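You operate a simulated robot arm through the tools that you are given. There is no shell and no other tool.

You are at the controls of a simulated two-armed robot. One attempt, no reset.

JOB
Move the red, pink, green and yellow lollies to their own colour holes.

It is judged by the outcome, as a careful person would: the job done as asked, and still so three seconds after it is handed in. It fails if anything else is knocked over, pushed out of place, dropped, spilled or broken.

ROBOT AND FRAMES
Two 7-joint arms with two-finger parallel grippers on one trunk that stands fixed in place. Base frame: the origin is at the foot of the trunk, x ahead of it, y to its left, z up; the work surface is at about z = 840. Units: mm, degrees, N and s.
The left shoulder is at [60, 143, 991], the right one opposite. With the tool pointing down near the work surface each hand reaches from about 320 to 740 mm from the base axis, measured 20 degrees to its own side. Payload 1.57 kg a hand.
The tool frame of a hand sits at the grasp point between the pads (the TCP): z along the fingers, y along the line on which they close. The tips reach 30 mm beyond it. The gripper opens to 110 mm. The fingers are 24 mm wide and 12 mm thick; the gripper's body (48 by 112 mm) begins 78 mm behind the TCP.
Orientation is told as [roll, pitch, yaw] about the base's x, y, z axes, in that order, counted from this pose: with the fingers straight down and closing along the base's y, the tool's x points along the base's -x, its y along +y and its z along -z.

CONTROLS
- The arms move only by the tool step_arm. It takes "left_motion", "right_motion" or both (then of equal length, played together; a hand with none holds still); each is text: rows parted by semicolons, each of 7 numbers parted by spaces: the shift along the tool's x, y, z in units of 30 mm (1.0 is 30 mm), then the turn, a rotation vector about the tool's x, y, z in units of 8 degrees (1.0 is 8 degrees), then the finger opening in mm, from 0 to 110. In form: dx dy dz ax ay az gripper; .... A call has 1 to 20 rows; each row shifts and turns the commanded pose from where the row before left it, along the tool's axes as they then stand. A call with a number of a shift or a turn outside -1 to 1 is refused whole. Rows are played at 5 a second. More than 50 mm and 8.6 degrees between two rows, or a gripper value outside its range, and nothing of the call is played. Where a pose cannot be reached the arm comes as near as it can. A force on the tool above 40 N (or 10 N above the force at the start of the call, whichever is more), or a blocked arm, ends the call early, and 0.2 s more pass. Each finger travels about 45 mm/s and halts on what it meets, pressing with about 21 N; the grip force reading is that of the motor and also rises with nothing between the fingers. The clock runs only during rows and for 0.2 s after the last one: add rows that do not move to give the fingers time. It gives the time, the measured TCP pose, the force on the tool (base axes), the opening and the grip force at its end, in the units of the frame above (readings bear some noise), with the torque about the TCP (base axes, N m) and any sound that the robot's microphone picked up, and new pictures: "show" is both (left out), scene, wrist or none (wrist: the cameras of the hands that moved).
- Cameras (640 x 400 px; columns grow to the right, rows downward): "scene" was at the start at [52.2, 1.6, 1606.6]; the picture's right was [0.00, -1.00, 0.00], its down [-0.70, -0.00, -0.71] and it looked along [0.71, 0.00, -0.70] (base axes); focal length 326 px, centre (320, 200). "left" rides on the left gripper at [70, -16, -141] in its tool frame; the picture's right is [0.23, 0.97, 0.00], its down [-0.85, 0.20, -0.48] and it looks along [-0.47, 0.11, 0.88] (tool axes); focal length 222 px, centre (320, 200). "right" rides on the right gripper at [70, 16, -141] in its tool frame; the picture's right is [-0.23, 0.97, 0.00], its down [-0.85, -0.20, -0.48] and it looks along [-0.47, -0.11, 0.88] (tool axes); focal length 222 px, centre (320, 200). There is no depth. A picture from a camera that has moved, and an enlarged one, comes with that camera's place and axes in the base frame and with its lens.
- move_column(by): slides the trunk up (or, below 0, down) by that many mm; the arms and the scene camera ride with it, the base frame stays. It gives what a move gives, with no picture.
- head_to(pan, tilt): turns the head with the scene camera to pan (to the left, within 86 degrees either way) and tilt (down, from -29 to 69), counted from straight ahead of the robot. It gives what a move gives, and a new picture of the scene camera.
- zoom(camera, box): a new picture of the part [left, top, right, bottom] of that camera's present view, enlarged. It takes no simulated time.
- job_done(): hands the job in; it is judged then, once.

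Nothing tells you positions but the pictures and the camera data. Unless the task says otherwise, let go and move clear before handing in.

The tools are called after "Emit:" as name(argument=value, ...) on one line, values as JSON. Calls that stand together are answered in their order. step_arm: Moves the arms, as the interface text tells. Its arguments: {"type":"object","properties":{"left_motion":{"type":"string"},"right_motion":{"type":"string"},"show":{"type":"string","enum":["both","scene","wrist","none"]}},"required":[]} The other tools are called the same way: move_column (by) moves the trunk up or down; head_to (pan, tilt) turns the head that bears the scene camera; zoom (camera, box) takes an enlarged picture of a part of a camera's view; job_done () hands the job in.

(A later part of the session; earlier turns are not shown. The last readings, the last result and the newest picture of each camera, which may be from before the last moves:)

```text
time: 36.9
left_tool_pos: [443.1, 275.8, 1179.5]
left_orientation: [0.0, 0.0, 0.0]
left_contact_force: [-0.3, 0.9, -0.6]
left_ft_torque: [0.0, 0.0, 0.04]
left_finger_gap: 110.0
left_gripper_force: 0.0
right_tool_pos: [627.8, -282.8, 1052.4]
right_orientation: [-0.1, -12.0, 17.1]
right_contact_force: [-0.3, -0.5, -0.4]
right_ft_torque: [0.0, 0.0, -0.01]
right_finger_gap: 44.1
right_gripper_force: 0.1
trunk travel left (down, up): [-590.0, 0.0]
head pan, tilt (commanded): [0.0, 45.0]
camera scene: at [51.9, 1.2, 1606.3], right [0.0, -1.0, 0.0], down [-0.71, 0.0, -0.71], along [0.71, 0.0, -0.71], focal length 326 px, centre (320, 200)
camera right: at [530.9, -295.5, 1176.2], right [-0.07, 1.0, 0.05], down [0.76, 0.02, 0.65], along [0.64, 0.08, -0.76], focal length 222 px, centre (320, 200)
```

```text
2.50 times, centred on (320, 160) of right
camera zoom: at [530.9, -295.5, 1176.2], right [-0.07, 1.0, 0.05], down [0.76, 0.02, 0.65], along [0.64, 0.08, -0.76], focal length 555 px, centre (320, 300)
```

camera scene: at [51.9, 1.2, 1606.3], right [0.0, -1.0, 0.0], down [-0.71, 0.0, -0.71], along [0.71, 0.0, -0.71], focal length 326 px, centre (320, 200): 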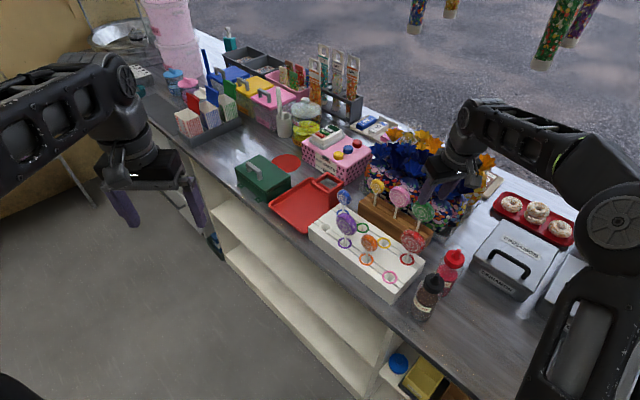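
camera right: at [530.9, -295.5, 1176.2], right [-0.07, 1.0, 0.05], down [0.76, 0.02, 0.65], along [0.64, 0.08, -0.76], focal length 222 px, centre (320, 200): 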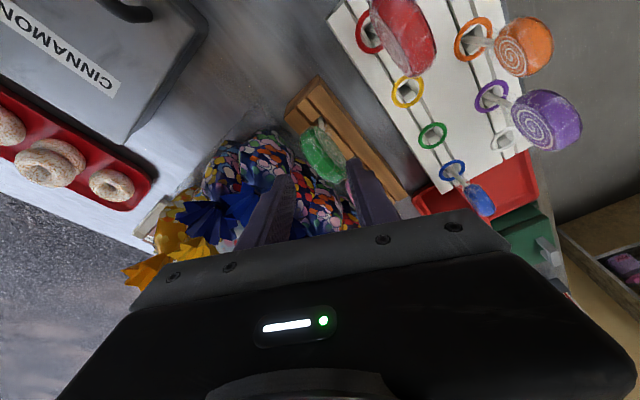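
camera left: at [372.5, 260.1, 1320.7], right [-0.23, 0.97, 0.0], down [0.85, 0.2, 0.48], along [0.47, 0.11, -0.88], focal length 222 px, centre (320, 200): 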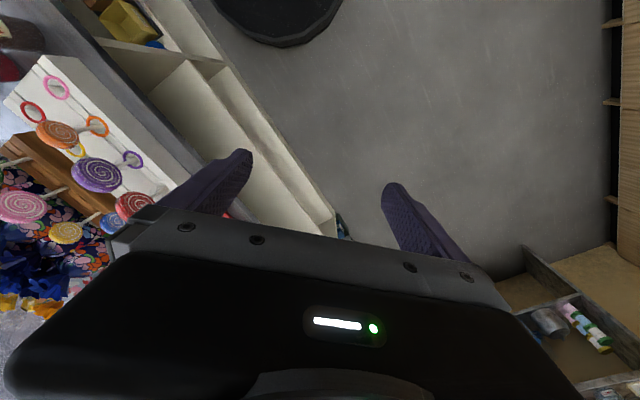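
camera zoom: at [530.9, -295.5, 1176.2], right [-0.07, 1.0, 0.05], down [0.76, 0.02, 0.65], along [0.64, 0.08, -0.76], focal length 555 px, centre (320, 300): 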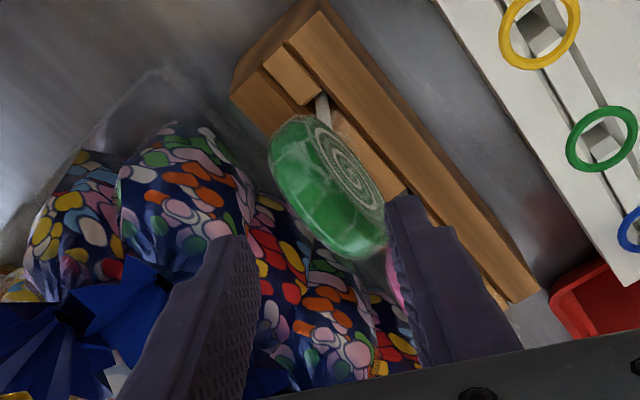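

I'm right above the green disc with no reach trouble. I'll add about 10° more yaw to face the disc better and open to 50 mm.

Emit:
step_arm(right_motion="0 0 0 -0.13 0 -0.61 50; 0 0 0 -0.13 0 -0.61 50; 0 0 0 0 0 0 50", show="both")

Emit:
zoom(camera="right", box=[200, 80, 440, 240])

```text
time: 37.7
left_tool_pos: [443.2, 275.6, 1179.8]
left_orientation: [0.0, 0.1, 0.0]
left_contact_force: [-0.5, 0.3, 0.0]
left_ft_torque: [-0.01, -0.02, -0.02]
left_finger_gap: 110.0
left_gripper_force: 0.0
right_tool_pos: [626.7, -283.8, 1052.6]
right_orientation: [0.0, -12.0, 26.9]
right_contact_force: [-0.5, 0.2, 0.1]
right_ft_torque: [0.0, 0.0, -0.02]
right_finger_gap: 50.0
right_gripper_force: 0.0
trunk travel left (down, up): [-590.0, 0.0]
head pan, tilt (commanded): [0.0, 45.0]
camera scene: at [52.1, 1.3, 1606.3], right [0.0, -1.0, 0.0], down [-0.71, 0.0, -0.71], along [0.71, 0.0, -0.71], focal length 326 px, centre (320, 200)
camera right: at [533.5, -313.5, 1176.3], right [-0.24, 0.97, 0.05], down [0.75, 0.16, 0.65], along [0.62, 0.19, -0.76], focal length 222 px, centre (320, 200)
```

scene: 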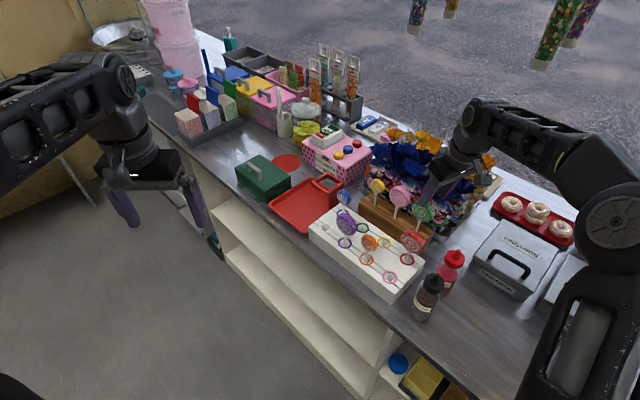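
right: 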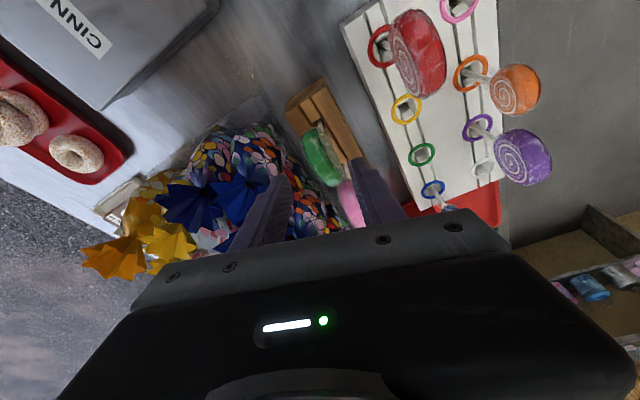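

```text
2.50 times, centred on (320, 160) of right
camera zoom: at [533.5, -313.5, 1176.3], right [-0.24, 0.97, 0.05], down [0.75, 0.16, 0.65], along [0.62, 0.19, -0.76], focal length 555 px, centre (320, 300)
```

zoom: 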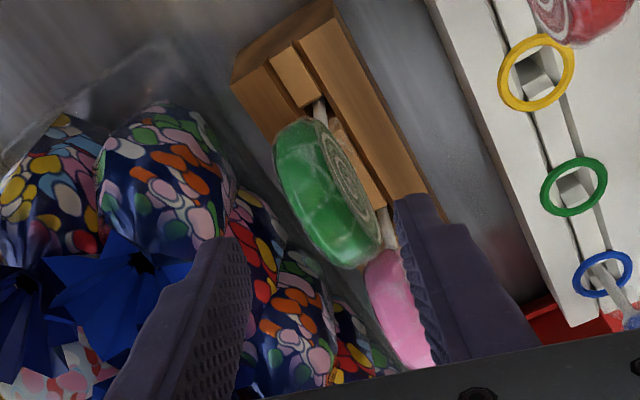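

The arm is comfortable at yaw 27°, and the disc lies centred within 2–3 mm. I'll close the opening to 44 mm to keep clear of the bag and descend along the tool axis.

Emit:
step_arm(right_motion="0 0.07 0 0 0 0 44; 0 0 0.6 0 0 0 44; 0 0 0.6 0 0 0 44; 0 0 0.6 0 0 0 44; 0 0 0.5 0 0 0 44; 0 0 0 0 0 0 44", show="both")

Emit:
zoom(camera="scene", box=[350, 150, 470, 250])

Emit:
zoom(camera="right", box=[200, 80, 440, 240])

```text
time: 39.1
left_tool_pos: [442.5, 275.6, 1180.8]
left_orientation: [0.0, 0.0, 0.0]
left_contact_force: [-0.2, 0.2, 0.1]
left_ft_torque: [0.01, 0.03, 0.02]
left_finger_gap: 109.7
left_gripper_force: 0.1
right_tool_pos: [637.7, -275.0, 985.2]
right_orientation: [0.1, -12.0, 27.0]
right_contact_force: [-0.6, -0.7, 0.1]
right_ft_torque: [-0.03, -0.03, 0.01]
right_finger_gap: 43.8
right_gripper_force: 0.0
trunk travel left (down, up): [-590.0, 0.0]
head pan, tilt (commanded): [0.0, 45.0]
camera scene: at [52.0, 1.2, 1606.3], right [0.0, -1.0, 0.0], down [-0.71, 0.0, -0.71], along [0.71, 0.0, -0.71], focal length 326 px, centre (320, 200)
camera right: at [544.6, -304.8, 1108.4], right [-0.24, 0.97, 0.05], down [0.75, 0.16, 0.65], along [0.62, 0.19, -0.76], focal length 222 px, centre (320, 200)
```

scene: 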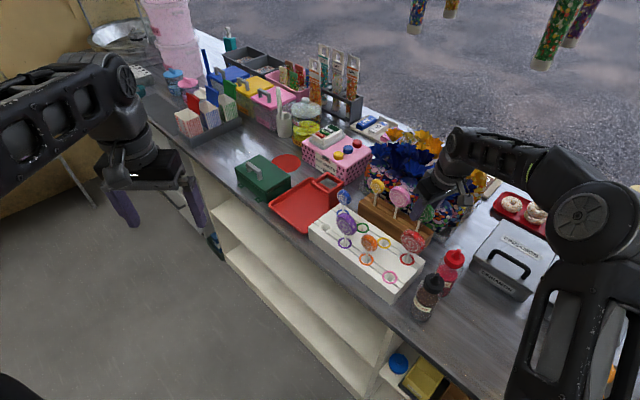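
right: 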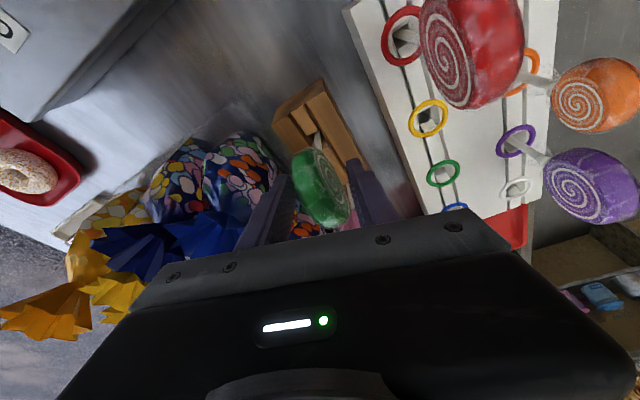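

```text
4.00 times, centred on (410, 200) of scene
camera zoom: at [52.0, 1.2, 1606.3], right [0.0, -1.0, 0.0], down [-0.71, 0.0, -0.71], along [0.71, 0.0, -0.71], focal length 1304 px, centre (-40, 200)
```

zoom: 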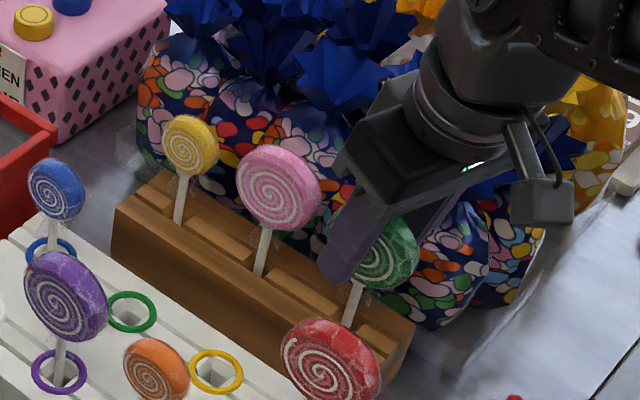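

```text
2.50 times, centred on (320, 160) of right
camera zoom: at [544.6, -304.8, 1108.4], right [-0.24, 0.97, 0.05], down [0.75, 0.16, 0.65], along [0.62, 0.19, -0.76], focal length 555 px, centre (320, 300)
```

zoom: 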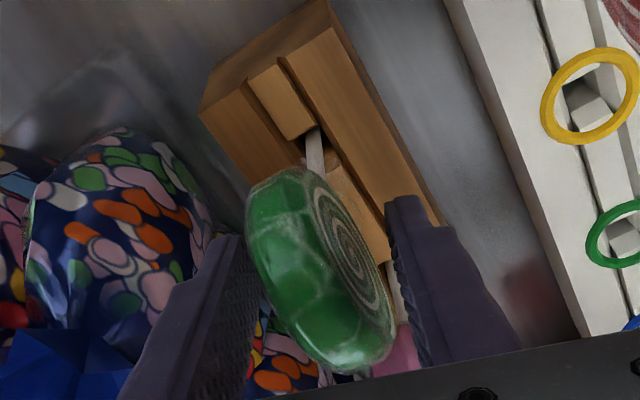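

The fingers straddle the green disc with no contact force. I'll close gradually so the disc lines up with the pads.

Emit:
step_arm(right_motion="0 0 0 0 0 0 36; 0 0 0 0 0 0 30; 0 0 0 0 0 0 24; 0 0 0 0 0 0 18; 0 0 0 0 0 0 5; 0 0 0 0 0 0 5; 0 0 0 0 0 0 5", show="wrist")

Emit:
zoom(camera="right", box=[200, 80, 440, 240])

Emit:
zoom(camera="scene", box=[350, 150, 470, 250])

```text
time: 40.7
left_tool_pos: [442.3, 275.4, 1179.6]
left_orientation: [0.0, 0.0, 0.0]
left_contact_force: [-0.6, 0.0, -0.3]
left_ft_torque: [0.02, -0.03, 0.0]
left_finger_gap: 110.1
left_gripper_force: 0.0
right_tool_pos: [639.1, -275.2, 984.7]
right_orientation: [0.0, -11.9, 27.0]
right_contact_force: [-0.6, 0.4, -0.1]
right_ft_torque: [-0.04, -0.05, 0.0]
right_finger_gap: 17.5
right_gripper_force: 20.9
trunk travel left (down, up): [-590.0, 0.0]
head pan, tilt (commanded): [0.0, 45.0]
camera right: at [544.7, -304.9, 1108.5], right [-0.24, 0.97, 0.05], down [0.75, 0.16, 0.65], along [0.62, 0.19, -0.76], focal length 222 px, centre (320, 200)
```

right: 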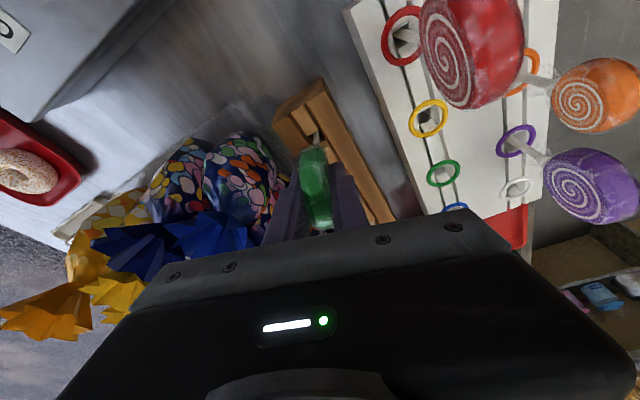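

```text
2.50 times, centred on (320, 160) of right
camera zoom: at [544.7, -304.9, 1108.5], right [-0.24, 0.97, 0.05], down [0.75, 0.16, 0.65], along [0.62, 0.19, -0.76], focal length 555 px, centre (320, 300)
```

zoom: 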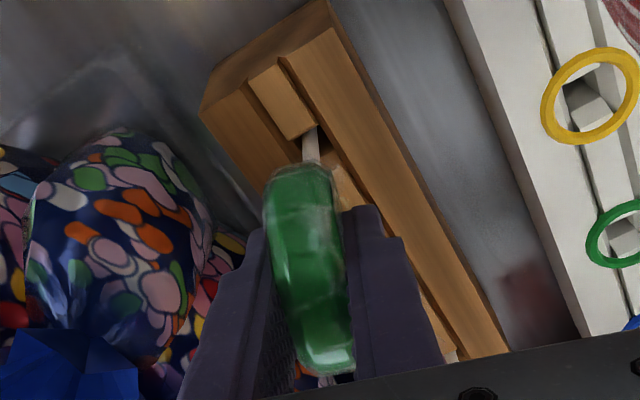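

```text
4.00 times, centred on (410, 200) of scene
camera zoom: at [52.1, 1.2, 1606.3], right [0.0, -1.0, 0.0], down [-0.71, 0.0, -0.71], along [0.71, 0.0, -0.71], focal length 1304 px, centre (-40, 200)
```

zoom: 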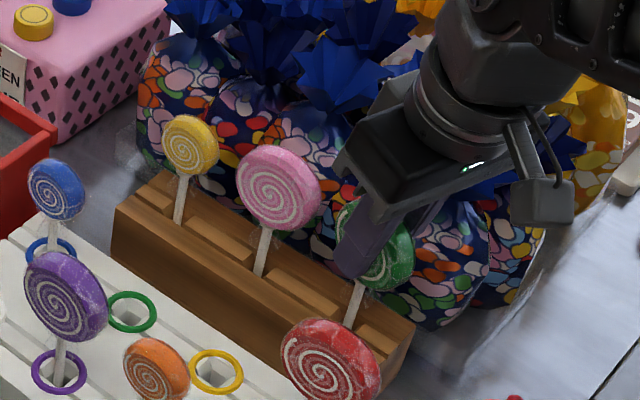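

The disc turned to line up and is gripped (gap 17.5 mm). I'll lift it straight out of the brown block.

Emit:
step_arm(right_motion="-0.069 0 -0.326 0 0 0 5; -0.139 0 -0.652 0 0 0 5; -0.139 0 -0.652 0 0 0 5; -0.139 0 -0.652 0 0 0 5; 0 0 0 0 0 0 5", show="both")

Emit:
zoom(camera="scene", box=[350, 150, 470, 250])

Emit:
zoom(camera="right", box=[200, 40, 440, 200])

```text
time: 41.9
left_tool_pos: [442.4, 276.2, 1179.9]
left_orientation: [-0.1, 0.0, -0.1]
left_contact_force: [0.7, 0.1, -0.7]
left_ft_torque: [-0.02, 0.03, 0.0]
left_finger_gap: 110.3
left_gripper_force: 0.1
right_tool_pos: [638.1, -274.4, 1056.2]
right_orientation: [0.0, -12.0, 27.1]
right_contact_force: [1.2, 0.6, -1.0]
right_ft_torque: [0.02, 0.02, 0.0]
right_finger_gap: 17.2
right_gripper_force: 20.7
trunk travel left (down, up): [-590.0, 0.0]
head pan, tilt (commanded): [0.0, 45.0]
camera scene: at [52.3, 1.1, 1606.3], right [0.0, -1.0, 0.0], down [-0.71, 0.0, -0.71], along [0.71, 0.0, -0.71], focal length 326 px, centre (320, 200)
camera right: at [544.6, -304.5, 1179.9], right [-0.24, 0.97, 0.05], down [0.75, 0.16, 0.65], along [0.62, 0.19, -0.76], focal length 222 px, centre (320, 200)
```

scene: 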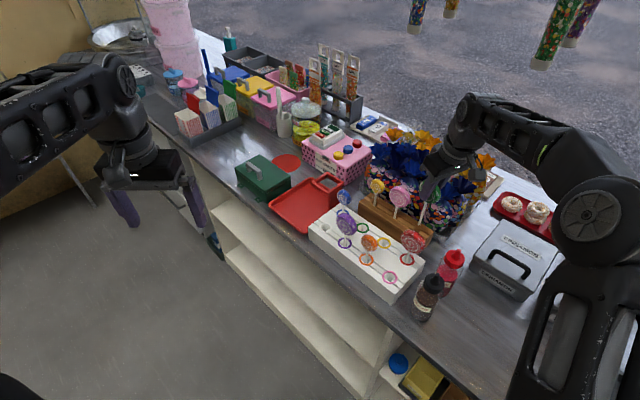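
right: 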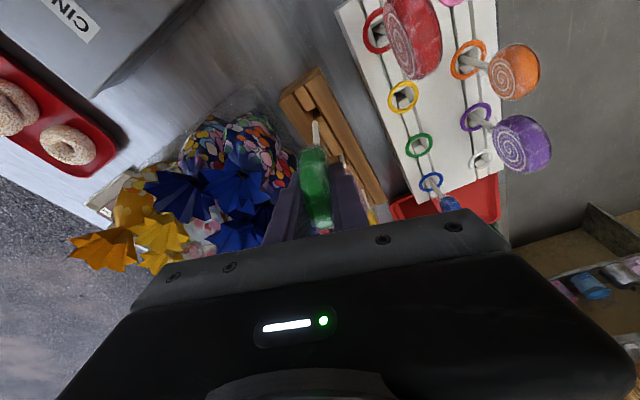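

```text
4.00 times, centred on (410, 200) of scene
camera zoom: at [52.3, 1.1, 1606.3], right [0.0, -1.0, 0.0], down [-0.71, 0.0, -0.71], along [0.71, 0.0, -0.71], focal length 1304 px, centre (-40, 200)
```

zoom: 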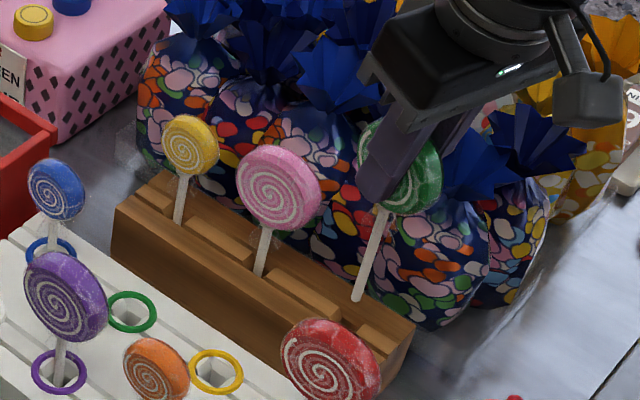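

```text
2.50 times, centred on (320, 120) of right
camera zoom: at [544.6, -304.5, 1179.9], right [-0.24, 0.97, 0.05], down [0.75, 0.16, 0.65], along [0.62, 0.19, -0.76], focal length 555 px, centre (320, 400)
```

zoom: 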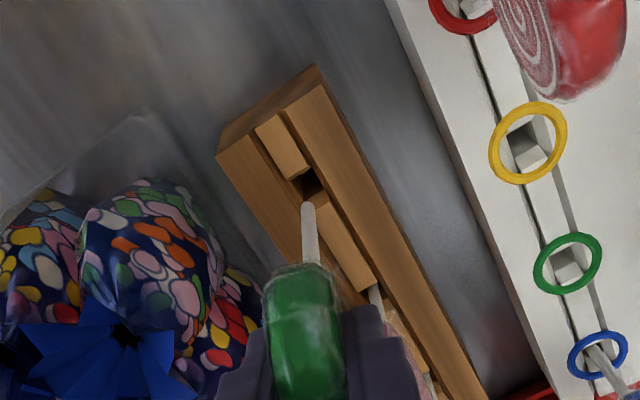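

Green is out, its stick end at z≈921. I'll carry it inward through the free gap and over to the green hole, near (647,-121).

Emit:
step_arm(right_motion="0.058 0.93 -0.268 0 0 0 5; 0.058 0.93 -0.268 0 0 0 5; -0.661 0.646 0.141 0 0 0 5; -0.661 0.646 0.141 0 0 0 5; -0.661 0.646 0.141 0 0 0 5; -0.661 0.646 0.141 0 0 0 5; 0 0 0 0 0 0 5", show="both")

Emit:
zoom(camera="scene", box=[320, 170, 440, 270])

Emit:
zoom(camera="right", box=[200, 40, 440, 200])

```text
time: 43.5
left_tool_pos: [442.9, 274.8, 1179.5]
left_orientation: [0.0, 0.0, 0.1]
left_contact_force: [-0.5, -0.6, -0.2]
left_ft_torque: [0.06, 0.02, -0.02]
left_finger_gap: 109.9
left_gripper_force: 0.1
right_tool_pos: [645.0, -124.1, 1071.5]
right_orientation: [0.0, -12.0, 26.9]
right_contact_force: [0.4, 0.0, -0.5]
right_ft_torque: [0.0, 0.03, 0.01]
right_finger_gap: 17.5
right_gripper_force: 20.6
trunk travel left (down, up): [-590.0, 0.0]
head pan, tilt (commanded): [0.0, 45.0]
camera scene: at [52.0, 0.8, 1606.3], right [0.0, -1.0, 0.0], down [-0.71, 0.0, -0.71], along [0.71, 0.0, -0.71], focal length 326 px, centre (320, 200)
camera right: at [550.9, -153.2, 1193.8], right [-0.24, 0.97, 0.05], down [0.75, 0.16, 0.65], along [0.62, 0.19, -0.76], focal length 222 px, centre (320, 200)
```

scene: 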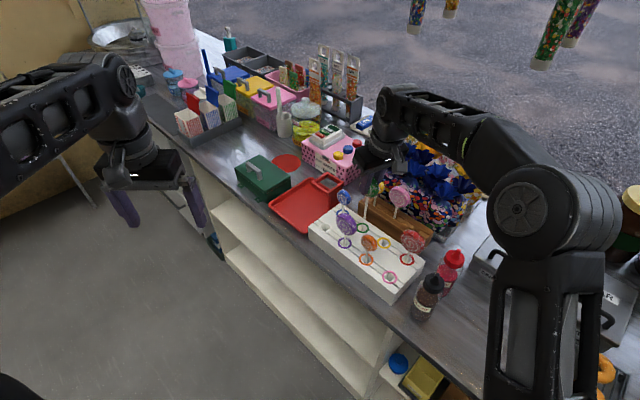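
right: 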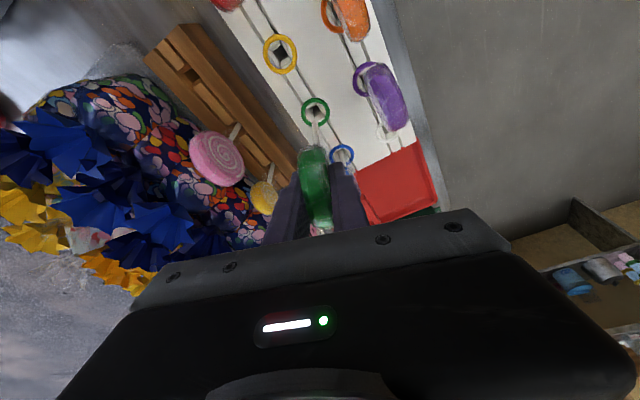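

```text
4.00 times, centred on (380, 220) of scene
camera zoom: at [52.0, 0.8, 1606.3], right [0.0, -1.0, 0.0], down [-0.71, 0.0, -0.71], along [0.71, 0.0, -0.71], focal length 1304 px, centre (80, 120)
```

zoom: 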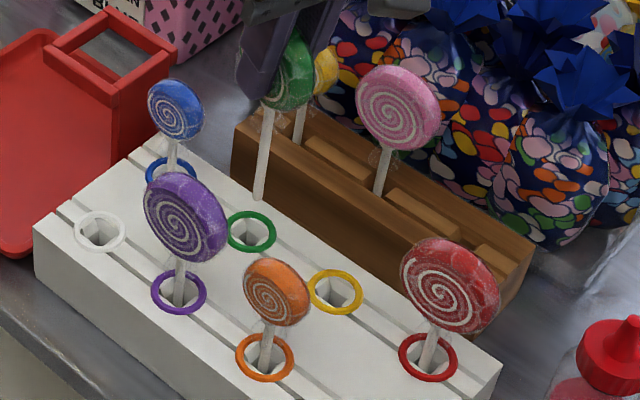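

```text
2.50 times, centred on (320, 120) of right
camera zoom: at [550.9, -153.2, 1193.8], right [-0.24, 0.97, 0.05], down [0.75, 0.16, 0.65], along [0.62, 0.19, -0.76], focal length 555 px, centre (320, 400)
```

zoom: 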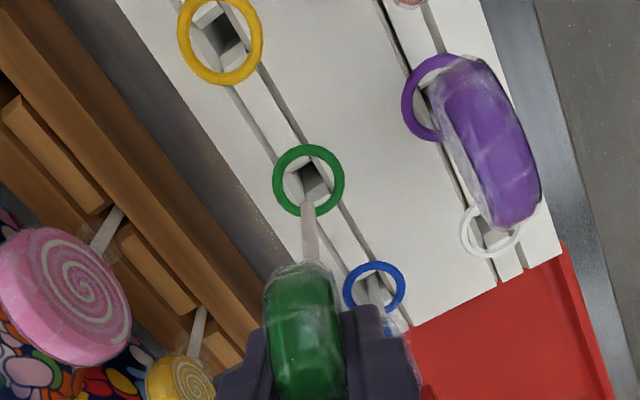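

The stick end is at (646,-122) over a ring centre near (648,-120). I'll nudge it and lower 28 mm to just above the ring.

Emit:
step_arm(right_motion="0.071 0.01 0.462 0 0 0 5; 0.071 0.01 0.462 0 0 0 5; 0 0 0 0 0 0 5", show="wrist")

Emit:
zoom(camera="scene", box=[325, 190, 405, 250])

Emit:
zoom(camera="right", box=[270, 60, 370, 160])

```text
time: 44.3
left_tool_pos: [443.4, 275.8, 1179.5]
left_orientation: [-0.1, 0.0, 0.0]
left_contact_force: [-1.4, 0.2, 0.6]
left_ft_torque: [0.01, 0.0, 0.04]
left_finger_gap: 109.9
left_gripper_force: 0.0
right_tool_pos: [646.2, -122.6, 1041.7]
right_orientation: [0.0, -12.0, 26.9]
right_contact_force: [0.5, -0.8, 0.3]
right_ft_torque: [-0.02, 0.0, 0.01]
right_finger_gap: 17.5
right_gripper_force: 20.9
trunk travel left (down, up): [-590.0, 0.0]
head pan, tilt (commanded): [0.0, 45.0]
camera right: at [552.4, -151.2, 1166.0], right [-0.24, 0.97, 0.05], down [0.75, 0.16, 0.65], along [0.62, 0.19, -0.76], focal length 222 px, centre (320, 200)
```

right: 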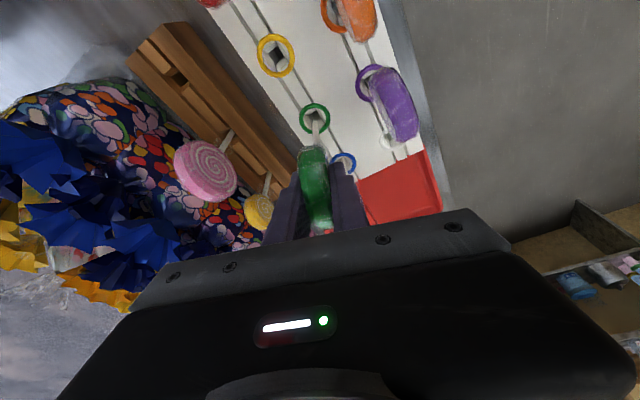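

```text
6.67 times, centred on (365, 220) of scene
camera zoom: at [52.1, 1.2, 1606.3], right [0.0, -1.0, 0.0], down [-0.71, 0.0, -0.71], along [0.71, 0.0, -0.71], focal length 2173 px, centre (20, 67)
```

zoom: 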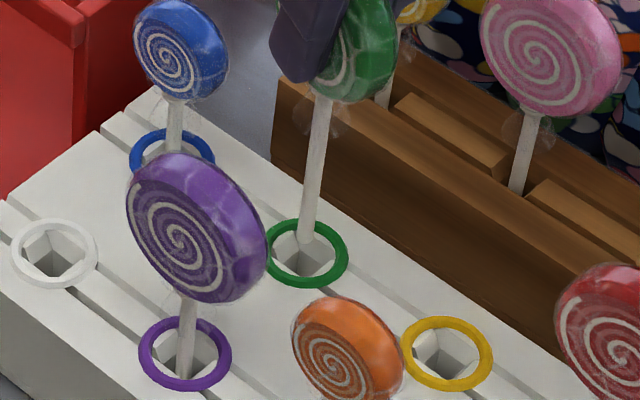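

```text
4.00 times, centred on (320, 110) of right
camera zoom: at [552.4, -151.2, 1166.0], right [-0.24, 0.97, 0.05], down [0.75, 0.16, 0.65], along [0.62, 0.19, -0.76], focal length 888 px, centre (320, 560)
```

zoom: 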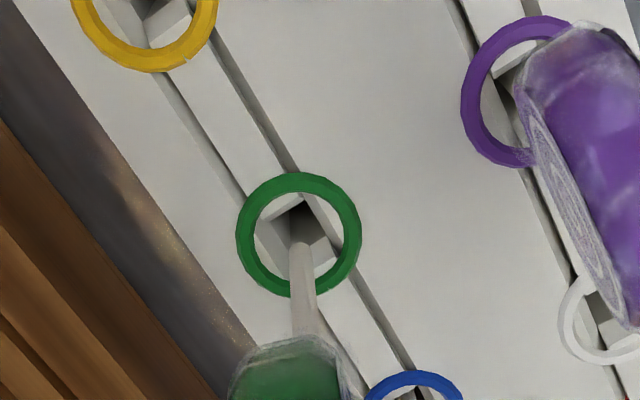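

The alignment looks good in both views. I'll lower 16 mm into the hole and check the force.

Emit:
step_arm(right_motion="0.055 0 0.261 0 0 0 5; 0.055 0 0.261 0 0 0 5; 0 0 0 0 0 0 5", show="wrist")

Emit:
zoom(camera="scene", box=[325, 190, 405, 250])

Emit:
zoom(camera="right", box=[270, 60, 370, 160])

```text
time: 45.1
left_tool_pos: [443.6, 276.5, 1178.9]
left_orientation: [0.0, 0.0, -0.1]
left_contact_force: [-0.5, 0.6, -0.2]
left_ft_torque: [-0.01, 0.01, 0.01]
left_finger_gap: 110.1
left_gripper_force: 0.0
right_tool_pos: [645.9, -120.2, 1026.2]
right_orientation: [0.0, -11.9, 27.0]
right_contact_force: [0.1, 0.0, 0.3]
right_ft_torque: [-0.01, 0.0, 0.0]
right_finger_gap: 17.4
right_gripper_force: 20.9
trunk travel left (down, up): [-590.0, 0.0]
head pan, tilt (commanded): [0.0, 45.0]
camera right: at [552.4, -150.7, 1150.3], right [-0.24, 0.97, 0.05], down [0.75, 0.16, 0.65], along [0.62, 0.19, -0.76], focal length 222 px, centre (320, 200)
```

right: 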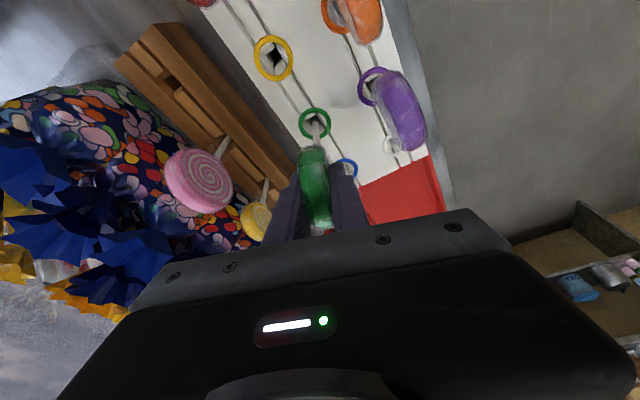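

```text
6.67 times, centred on (365, 220) of scene
camera zoom: at [52.1, 1.3, 1606.3], right [0.0, -1.0, 0.0], down [-0.71, 0.0, -0.71], along [0.71, 0.0, -0.71], focal length 2173 px, centre (20, 67)
```

zoom: 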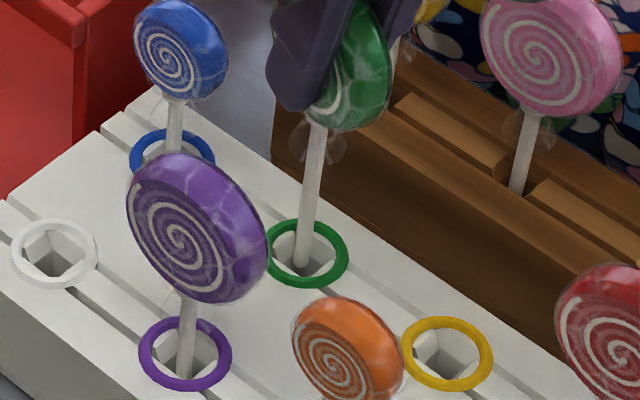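

```text
4.00 times, centred on (320, 110) of right
camera zoom: at [552.4, -150.7, 1150.3], right [-0.24, 0.97, 0.05], down [0.75, 0.16, 0.65], along [0.62, 0.19, -0.76], focal length 888 px, centre (320, 560)
```

zoom: 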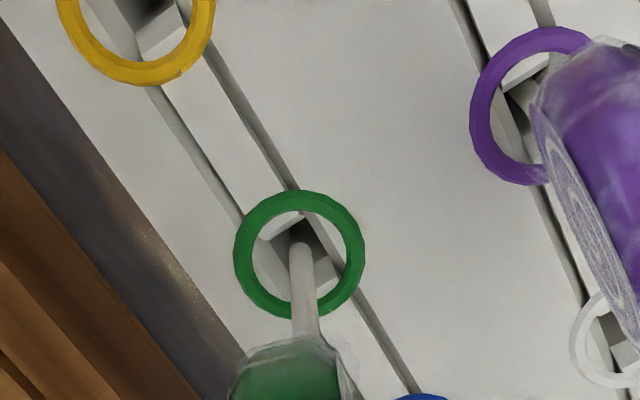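

The stick is in the hole with no side load. I'll lower the remaining 40 mm.

Emit:
step_arm(right_motion="0.069 0 0.326 0 0 0 5; 0.069 0 0.326 0 0 0 5; 0.069 0 0.326 0 0 0 5; 0.069 0 0.326 0 0 0 5; 0 0 0 0 0 0 5", show="wrist")

Emit:
zoom(camera="scene", box=[325, 180, 425, 260])

Emit:
zoom(camera="right", box=[240, 60, 400, 220])

```text
time: 46.3
left_tool_pos: [443.0, 276.4, 1179.7]
left_orientation: [0.0, 0.0, 0.0]
left_contact_force: [-0.8, 0.4, -0.2]
left_ft_torque: [0.02, 0.01, -0.03]
left_finger_gap: 110.0
left_gripper_force: 0.2
right_tool_pos: [647.6, -120.5, 986.9]
right_orientation: [0.0, -11.9, 27.0]
right_contact_force: [0.5, -0.3, -0.3]
right_ft_torque: [0.04, 0.0, 0.04]
right_finger_gap: 17.6
right_gripper_force: 21.4
trunk travel left (down, up): [-590.0, 0.0]
head pan, tilt (commanded): [0.0, 45.0]
camera right: at [553.0, -151.3, 1110.4], right [-0.24, 0.97, 0.05], down [0.75, 0.16, 0.65], along [0.62, 0.19, -0.76], focal length 222 px, centre (320, 200)
```

right: 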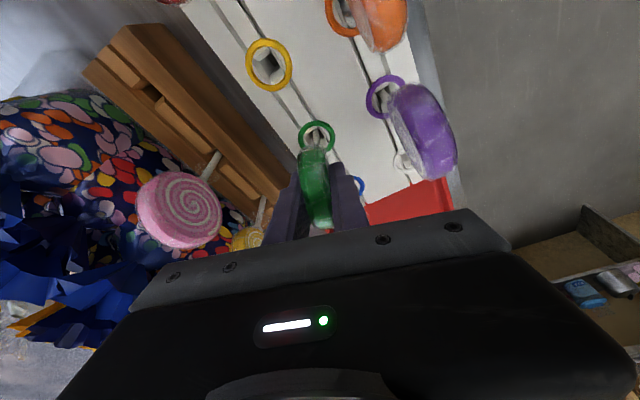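

```text
5.00 times, centred on (375, 220) of scene
camera zoom: at [52.1, 1.3, 1606.3], right [0.0, -1.0, 0.0], down [-0.71, 0.0, -0.71], along [0.71, 0.0, -0.71], focal length 1630 px, centre (45, 100)
```

zoom: 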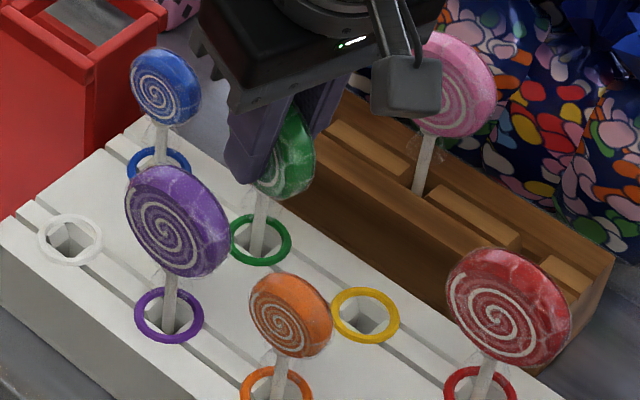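

```text
2.50 times, centred on (320, 140) of right
camera zoom: at [553.0, -151.3, 1110.4], right [-0.24, 0.97, 0.05], down [0.75, 0.16, 0.65], along [0.62, 0.19, -0.76], focal length 555 px, centre (320, 350)
```

zoom: 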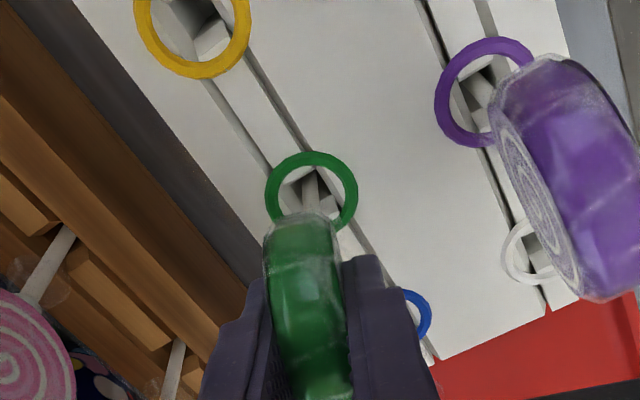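

Green is fully seated with almost no force. I'll open in steps and back out along the tool axis.

Emit:
step_arm(right_motion="0 0 0 0 0 0 20; 0 0 0 0 0 0 24; 0 0 0 0 0 0 32; 0 0 0 0 0 0 44; 0 0 0 0 0 0 44; 0 0 -0.5 0 0 0 44; 0 0 -0.8 0 0 0 44; 0 0 -0.9 0 0 0 44; 0 0 -0.6 0 0 0 44; 0 0 0 0 0 0 44", show="both")

Emit:
zoom(camera="scene", box=[320, 170, 440, 270])

Emit:
zoom(camera="right", box=[100, 40, 420, 240])

```text
time: 48.5
left_tool_pos: [443.8, 276.9, 1178.8]
left_orientation: [-0.1, 0.0, 0.0]
left_contact_force: [0.2, 0.7, 0.5]
left_ft_torque: [0.0, 0.01, 0.02]
left_finger_gap: 110.1
left_gripper_force: 0.0
right_tool_pos: [630.3, -128.7, 1067.4]
right_orientation: [-0.1, -12.0, 27.0]
right_contact_force: [-0.8, -0.7, 0.2]
right_ft_torque: [-0.01, -0.02, 0.01]
right_finger_gap: 43.9
right_gripper_force: 0.1
trunk travel left (down, up): [-590.0, 0.0]
head pan, tilt (commanded): [0.0, 45.0]
camera scene: at [52.3, 1.3, 1606.3], right [0.0, -1.0, 0.0], down [-0.71, 0.0, -0.71], along [0.71, 0.0, -0.71], focal length 326 px, centre (320, 200)
camera right: at [536.5, -158.7, 1190.4], right [-0.24, 0.97, 0.05], down [0.75, 0.16, 0.65], along [0.62, 0.19, -0.76], focal length 222 px, centre (320, 200)
```

scene: 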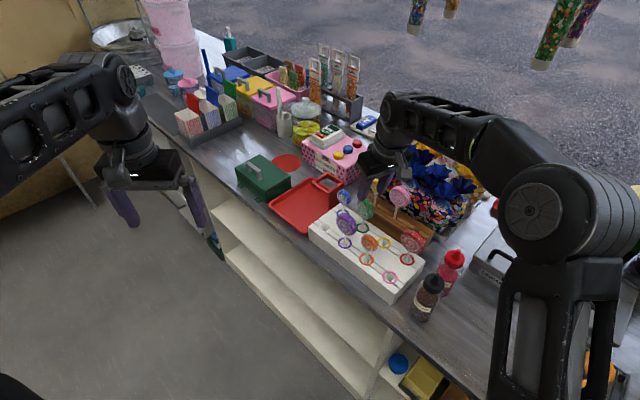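
right: 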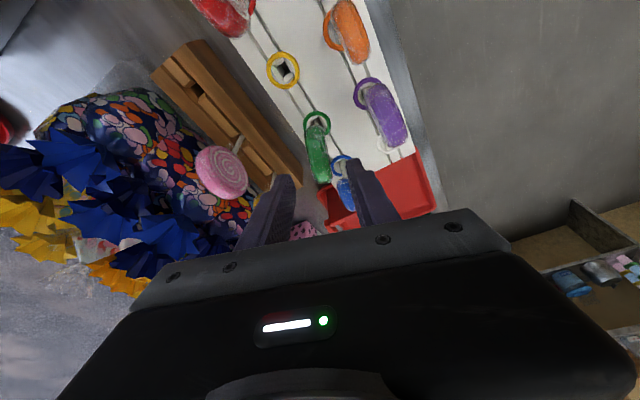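

```text
4.00 times, centred on (380, 220) of scene
camera zoom: at [52.3, 1.3, 1606.3], right [0.0, -1.0, 0.0], down [-0.71, 0.0, -0.71], along [0.71, 0.0, -0.71], focal length 1304 px, centre (80, 120)
```

zoom: 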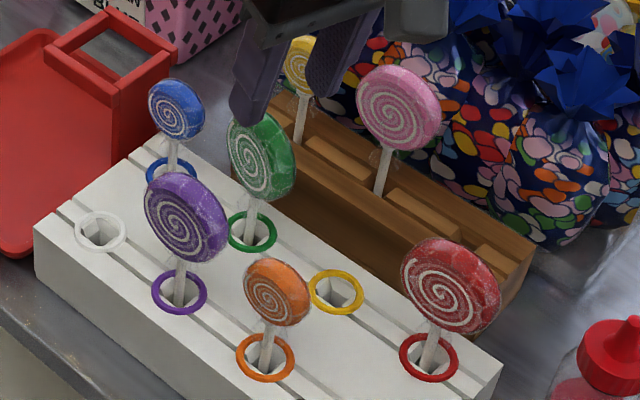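

```text
2.00 times, centred on (260, 140) of right
camera zoom: at [536.5, -158.7, 1190.4], right [-0.24, 0.97, 0.05], down [0.75, 0.16, 0.65], along [0.62, 0.19, -0.76], focal length 444 px, centre (440, 320)
```

zoom: 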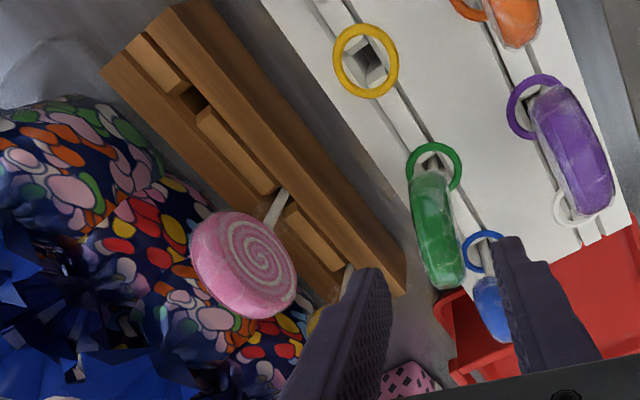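

Green stands in its hole. Next is pink at about (694,-223, z 975); I'll use a 20° tilt for the extra reach and move to a pre-grasp.

Emit:
step_arm(right_motion="0 0 0 0 -0.5 0 44; 0 0 0 0 -0.5 0 44; 0.121 -0.752 0.072 0 0 0 44; 0.121 -0.752 0.072 0 0 0 44; 0.121 -0.752 0.072 0 0 0 44; 0.121 -0.752 0.072 0 0 0 44; 0.121 -0.752 0.072 0 0 0 44; 0 0 0 0 0 0 44", show="both")

Emit:
zoom(camera="scene", box=[330, 150, 450, 250])

Emit:
zoom(camera="right", box=[200, 80, 440, 240])

```text
time: 50.3
left_tool_pos: [442.7, 276.6, 1180.0]
left_orientation: [0.0, -0.1, 0.1]
left_contact_force: [0.7, -0.6, 0.4]
left_ft_torque: [-0.05, 0.01, 0.0]
left_finger_gap: 110.2
left_gripper_force: 0.1
right_tool_pos: [667.4, -234.7, 1052.4]
right_orientation: [-0.1, -20.0, 27.0]
right_contact_force: [-0.5, 1.0, 0.2]
right_ft_torque: [0.02, 0.0, 0.02]
right_finger_gap: 44.2
right_gripper_force: 0.0
trunk travel left (down, up): [-590.0, 0.0]
head pan, tilt (commanded): [0.0, 45.0]
camera scene: at [51.9, 1.7, 1606.3], right [0.0, -1.0, 0.0], down [-0.71, 0.0, -0.71], along [0.71, 0.0, -0.71], focal length 326 px, centre (320, 200)
camera right: at [560.4, -272.1, 1160.8], right [-0.25, 0.96, 0.08], down [0.66, 0.11, 0.74], along [0.71, 0.24, -0.67], focal length 222 px, centre (320, 200)
```

scene: 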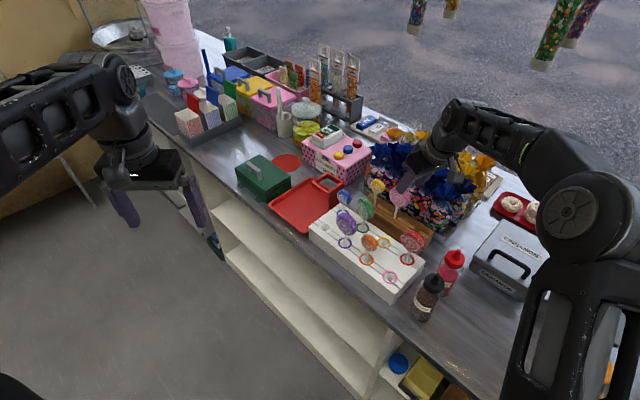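
right: 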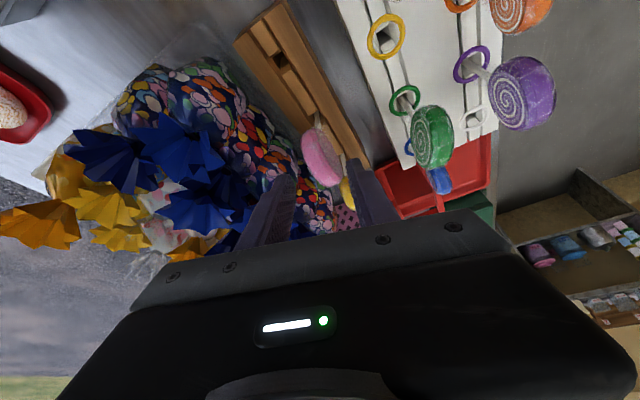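

```text
4.00 times, centred on (390, 200) of scene
camera zoom: at [51.9, 1.7, 1606.3], right [0.0, -1.0, 0.0], down [-0.71, 0.0, -0.71], along [0.71, 0.0, -0.71], focal length 1304 px, centre (40, 200)
```

zoom: 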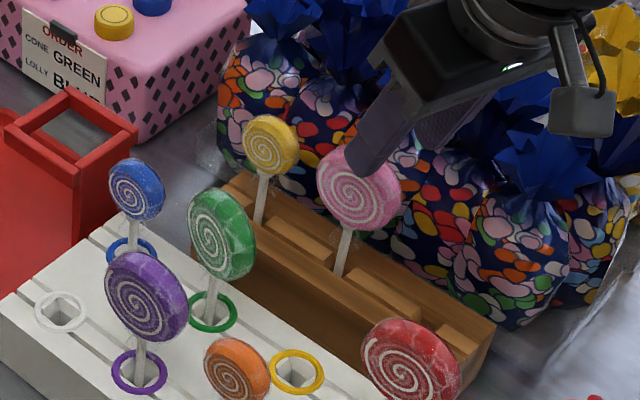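

```text
2.50 times, centred on (320, 160) of right
camera zoom: at [560.4, -272.1, 1160.8], right [-0.25, 0.96, 0.08], down [0.66, 0.11, 0.74], along [0.71, 0.24, -0.67], focal length 555 px, centre (320, 300)
```

zoom: 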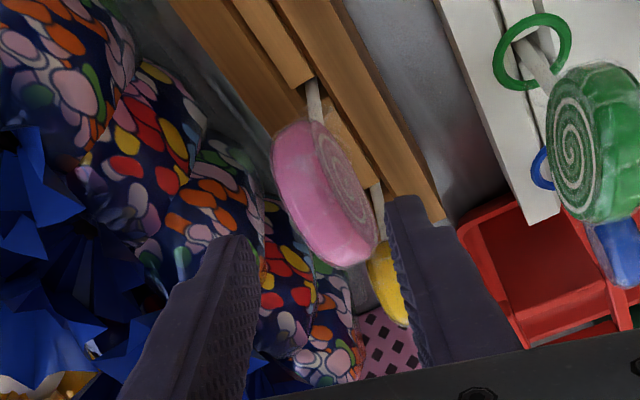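

The pink disc is centred on the tool axis. I'll descend 70 mm along the axis.

Emit:
step_arm(right_motion="0 0.04 0 0 0 0 44; 0 0 0.6 0 0 0 44; 0 0 0.6 0 0 0 44; 0 0 0.6 0 0 0 44; 0 0 0.53 0 0 0 44; 0 0 0 0 0 0 44", show="both")

Emit:
zoom(camera="scene", box=[330, 150, 450, 250])

Emit:
zoom(camera="right", box=[200, 80, 440, 240])

```text
time: 51.7
left_tool_pos: [443.0, 277.1, 1179.4]
left_orientation: [-0.1, -0.1, 0.0]
left_contact_force: [0.5, -0.7, 0.0]
left_ft_torque: [0.0, -0.01, 0.02]
left_finger_gap: 110.0
left_gripper_force: 0.0
right_tool_pos: [691.9, -222.7, 984.6]
right_orientation: [0.1, -20.0, 26.8]
right_contact_force: [0.2, -0.1, -1.2]
right_ft_torque: [0.04, -0.02, -0.01]
right_finger_gap: 43.9
right_gripper_force: 0.0
trunk travel left (down, up): [-590.0, 0.0]
head pan, tilt (commanded): [0.0, 45.0]
camera scene: at [51.9, 1.2, 1606.3], right [0.0, -1.0, 0.0], down [-0.71, 0.0, -0.71], along [0.71, 0.0, -0.71], focal length 326 px, centre (320, 200)
camera right: at [582.8, -260.4, 1094.6], right [-0.25, 0.96, 0.08], down [0.66, 0.11, 0.74], along [0.71, 0.24, -0.67], focal length 222 px, centre (320, 200)
```

scene: 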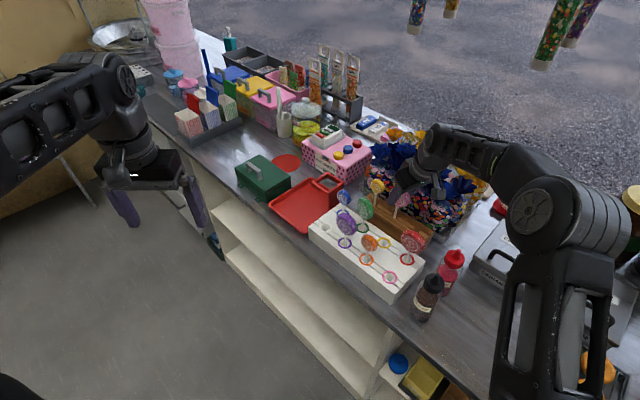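
right: 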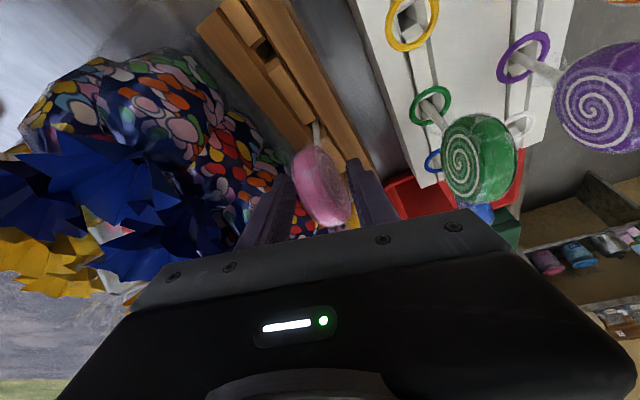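

```text
4.00 times, centred on (390, 200) of scene
camera zoom: at [51.9, 1.2, 1606.3], right [0.0, -1.0, 0.0], down [-0.71, 0.0, -0.71], along [0.71, 0.0, -0.71], focal length 1304 px, centre (40, 200)
```

zoom: 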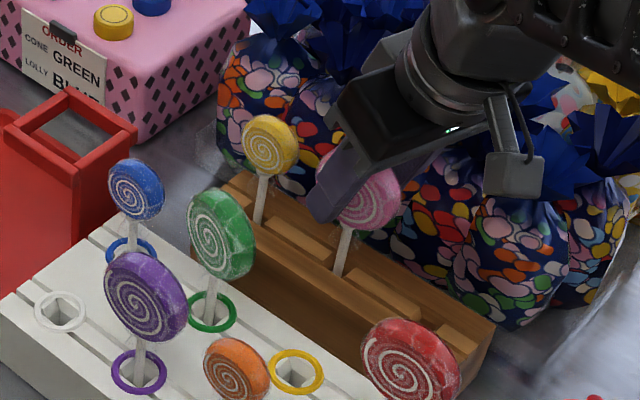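

```text
2.50 times, centred on (320, 160) of right
camera zoom: at [582.8, -260.4, 1094.6], right [-0.25, 0.96, 0.08], down [0.66, 0.11, 0.74], along [0.71, 0.24, -0.67], focal length 555 px, centre (320, 300)
```

zoom: 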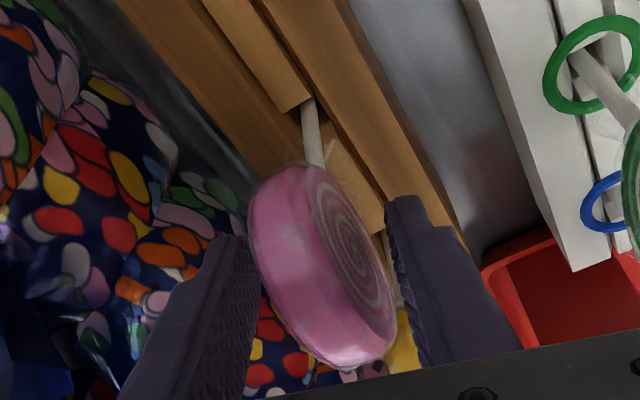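

The fingers straddle the pink disc with no contact. I'll close gradually.

Emit:
step_arm(right_motion="0 0 0 0 0 0 36; 0 0 0 0 0 0 30; 0 0 0 0 0 0 24; 0 0 0 0 0 0 18; 0 0 0 0 0 0 5; 0 0 0 0 0 0 5; 0 0 0 0 0 0 5", show="wrist")

Emit:
zoom(camera="right", box=[200, 80, 440, 240])

```text
time: 53.3
left_tool_pos: [442.9, 277.3, 1180.3]
left_orientation: [0.0, -0.1, 0.0]
left_contact_force: [-0.7, 0.2, 0.1]
left_ft_torque: [0.01, -0.01, -0.01]
left_finger_gap: 110.0
left_gripper_force: 0.1
right_tool_pos: [692.1, -222.4, 986.4]
right_orientation: [0.0, -20.0, 26.9]
right_contact_force: [0.1, -0.1, -0.5]
right_ft_torque: [-0.02, 0.01, -0.01]
right_finger_gap: 17.4
right_gripper_force: 20.8
trunk travel left (down, up): [-590.0, 0.0]
head pan, tilt (commanded): [0.0, 45.0]
camera right: at [582.9, -260.3, 1094.6], right [-0.25, 0.96, 0.08], down [0.66, 0.11, 0.74], along [0.71, 0.24, -0.67], focal length 222 px, centre (320, 200)
```

right: 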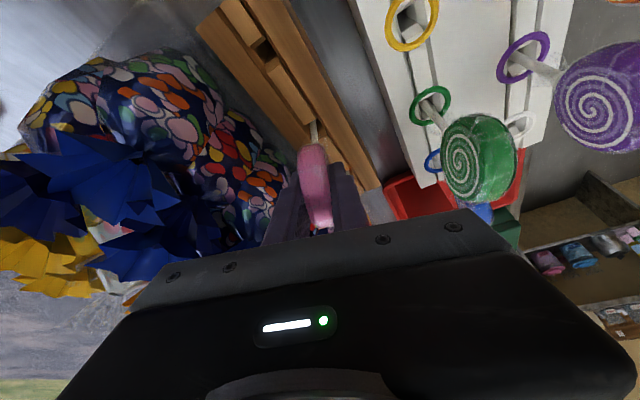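

```text
2.50 times, centred on (320, 160) of right
camera zoom: at [582.9, -260.3, 1094.6], right [-0.25, 0.96, 0.08], down [0.66, 0.11, 0.74], along [0.71, 0.24, -0.67], focal length 555 px, centre (320, 300)
```

zoom: 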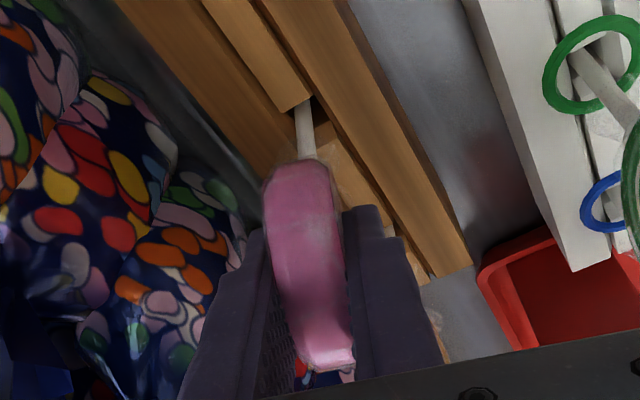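

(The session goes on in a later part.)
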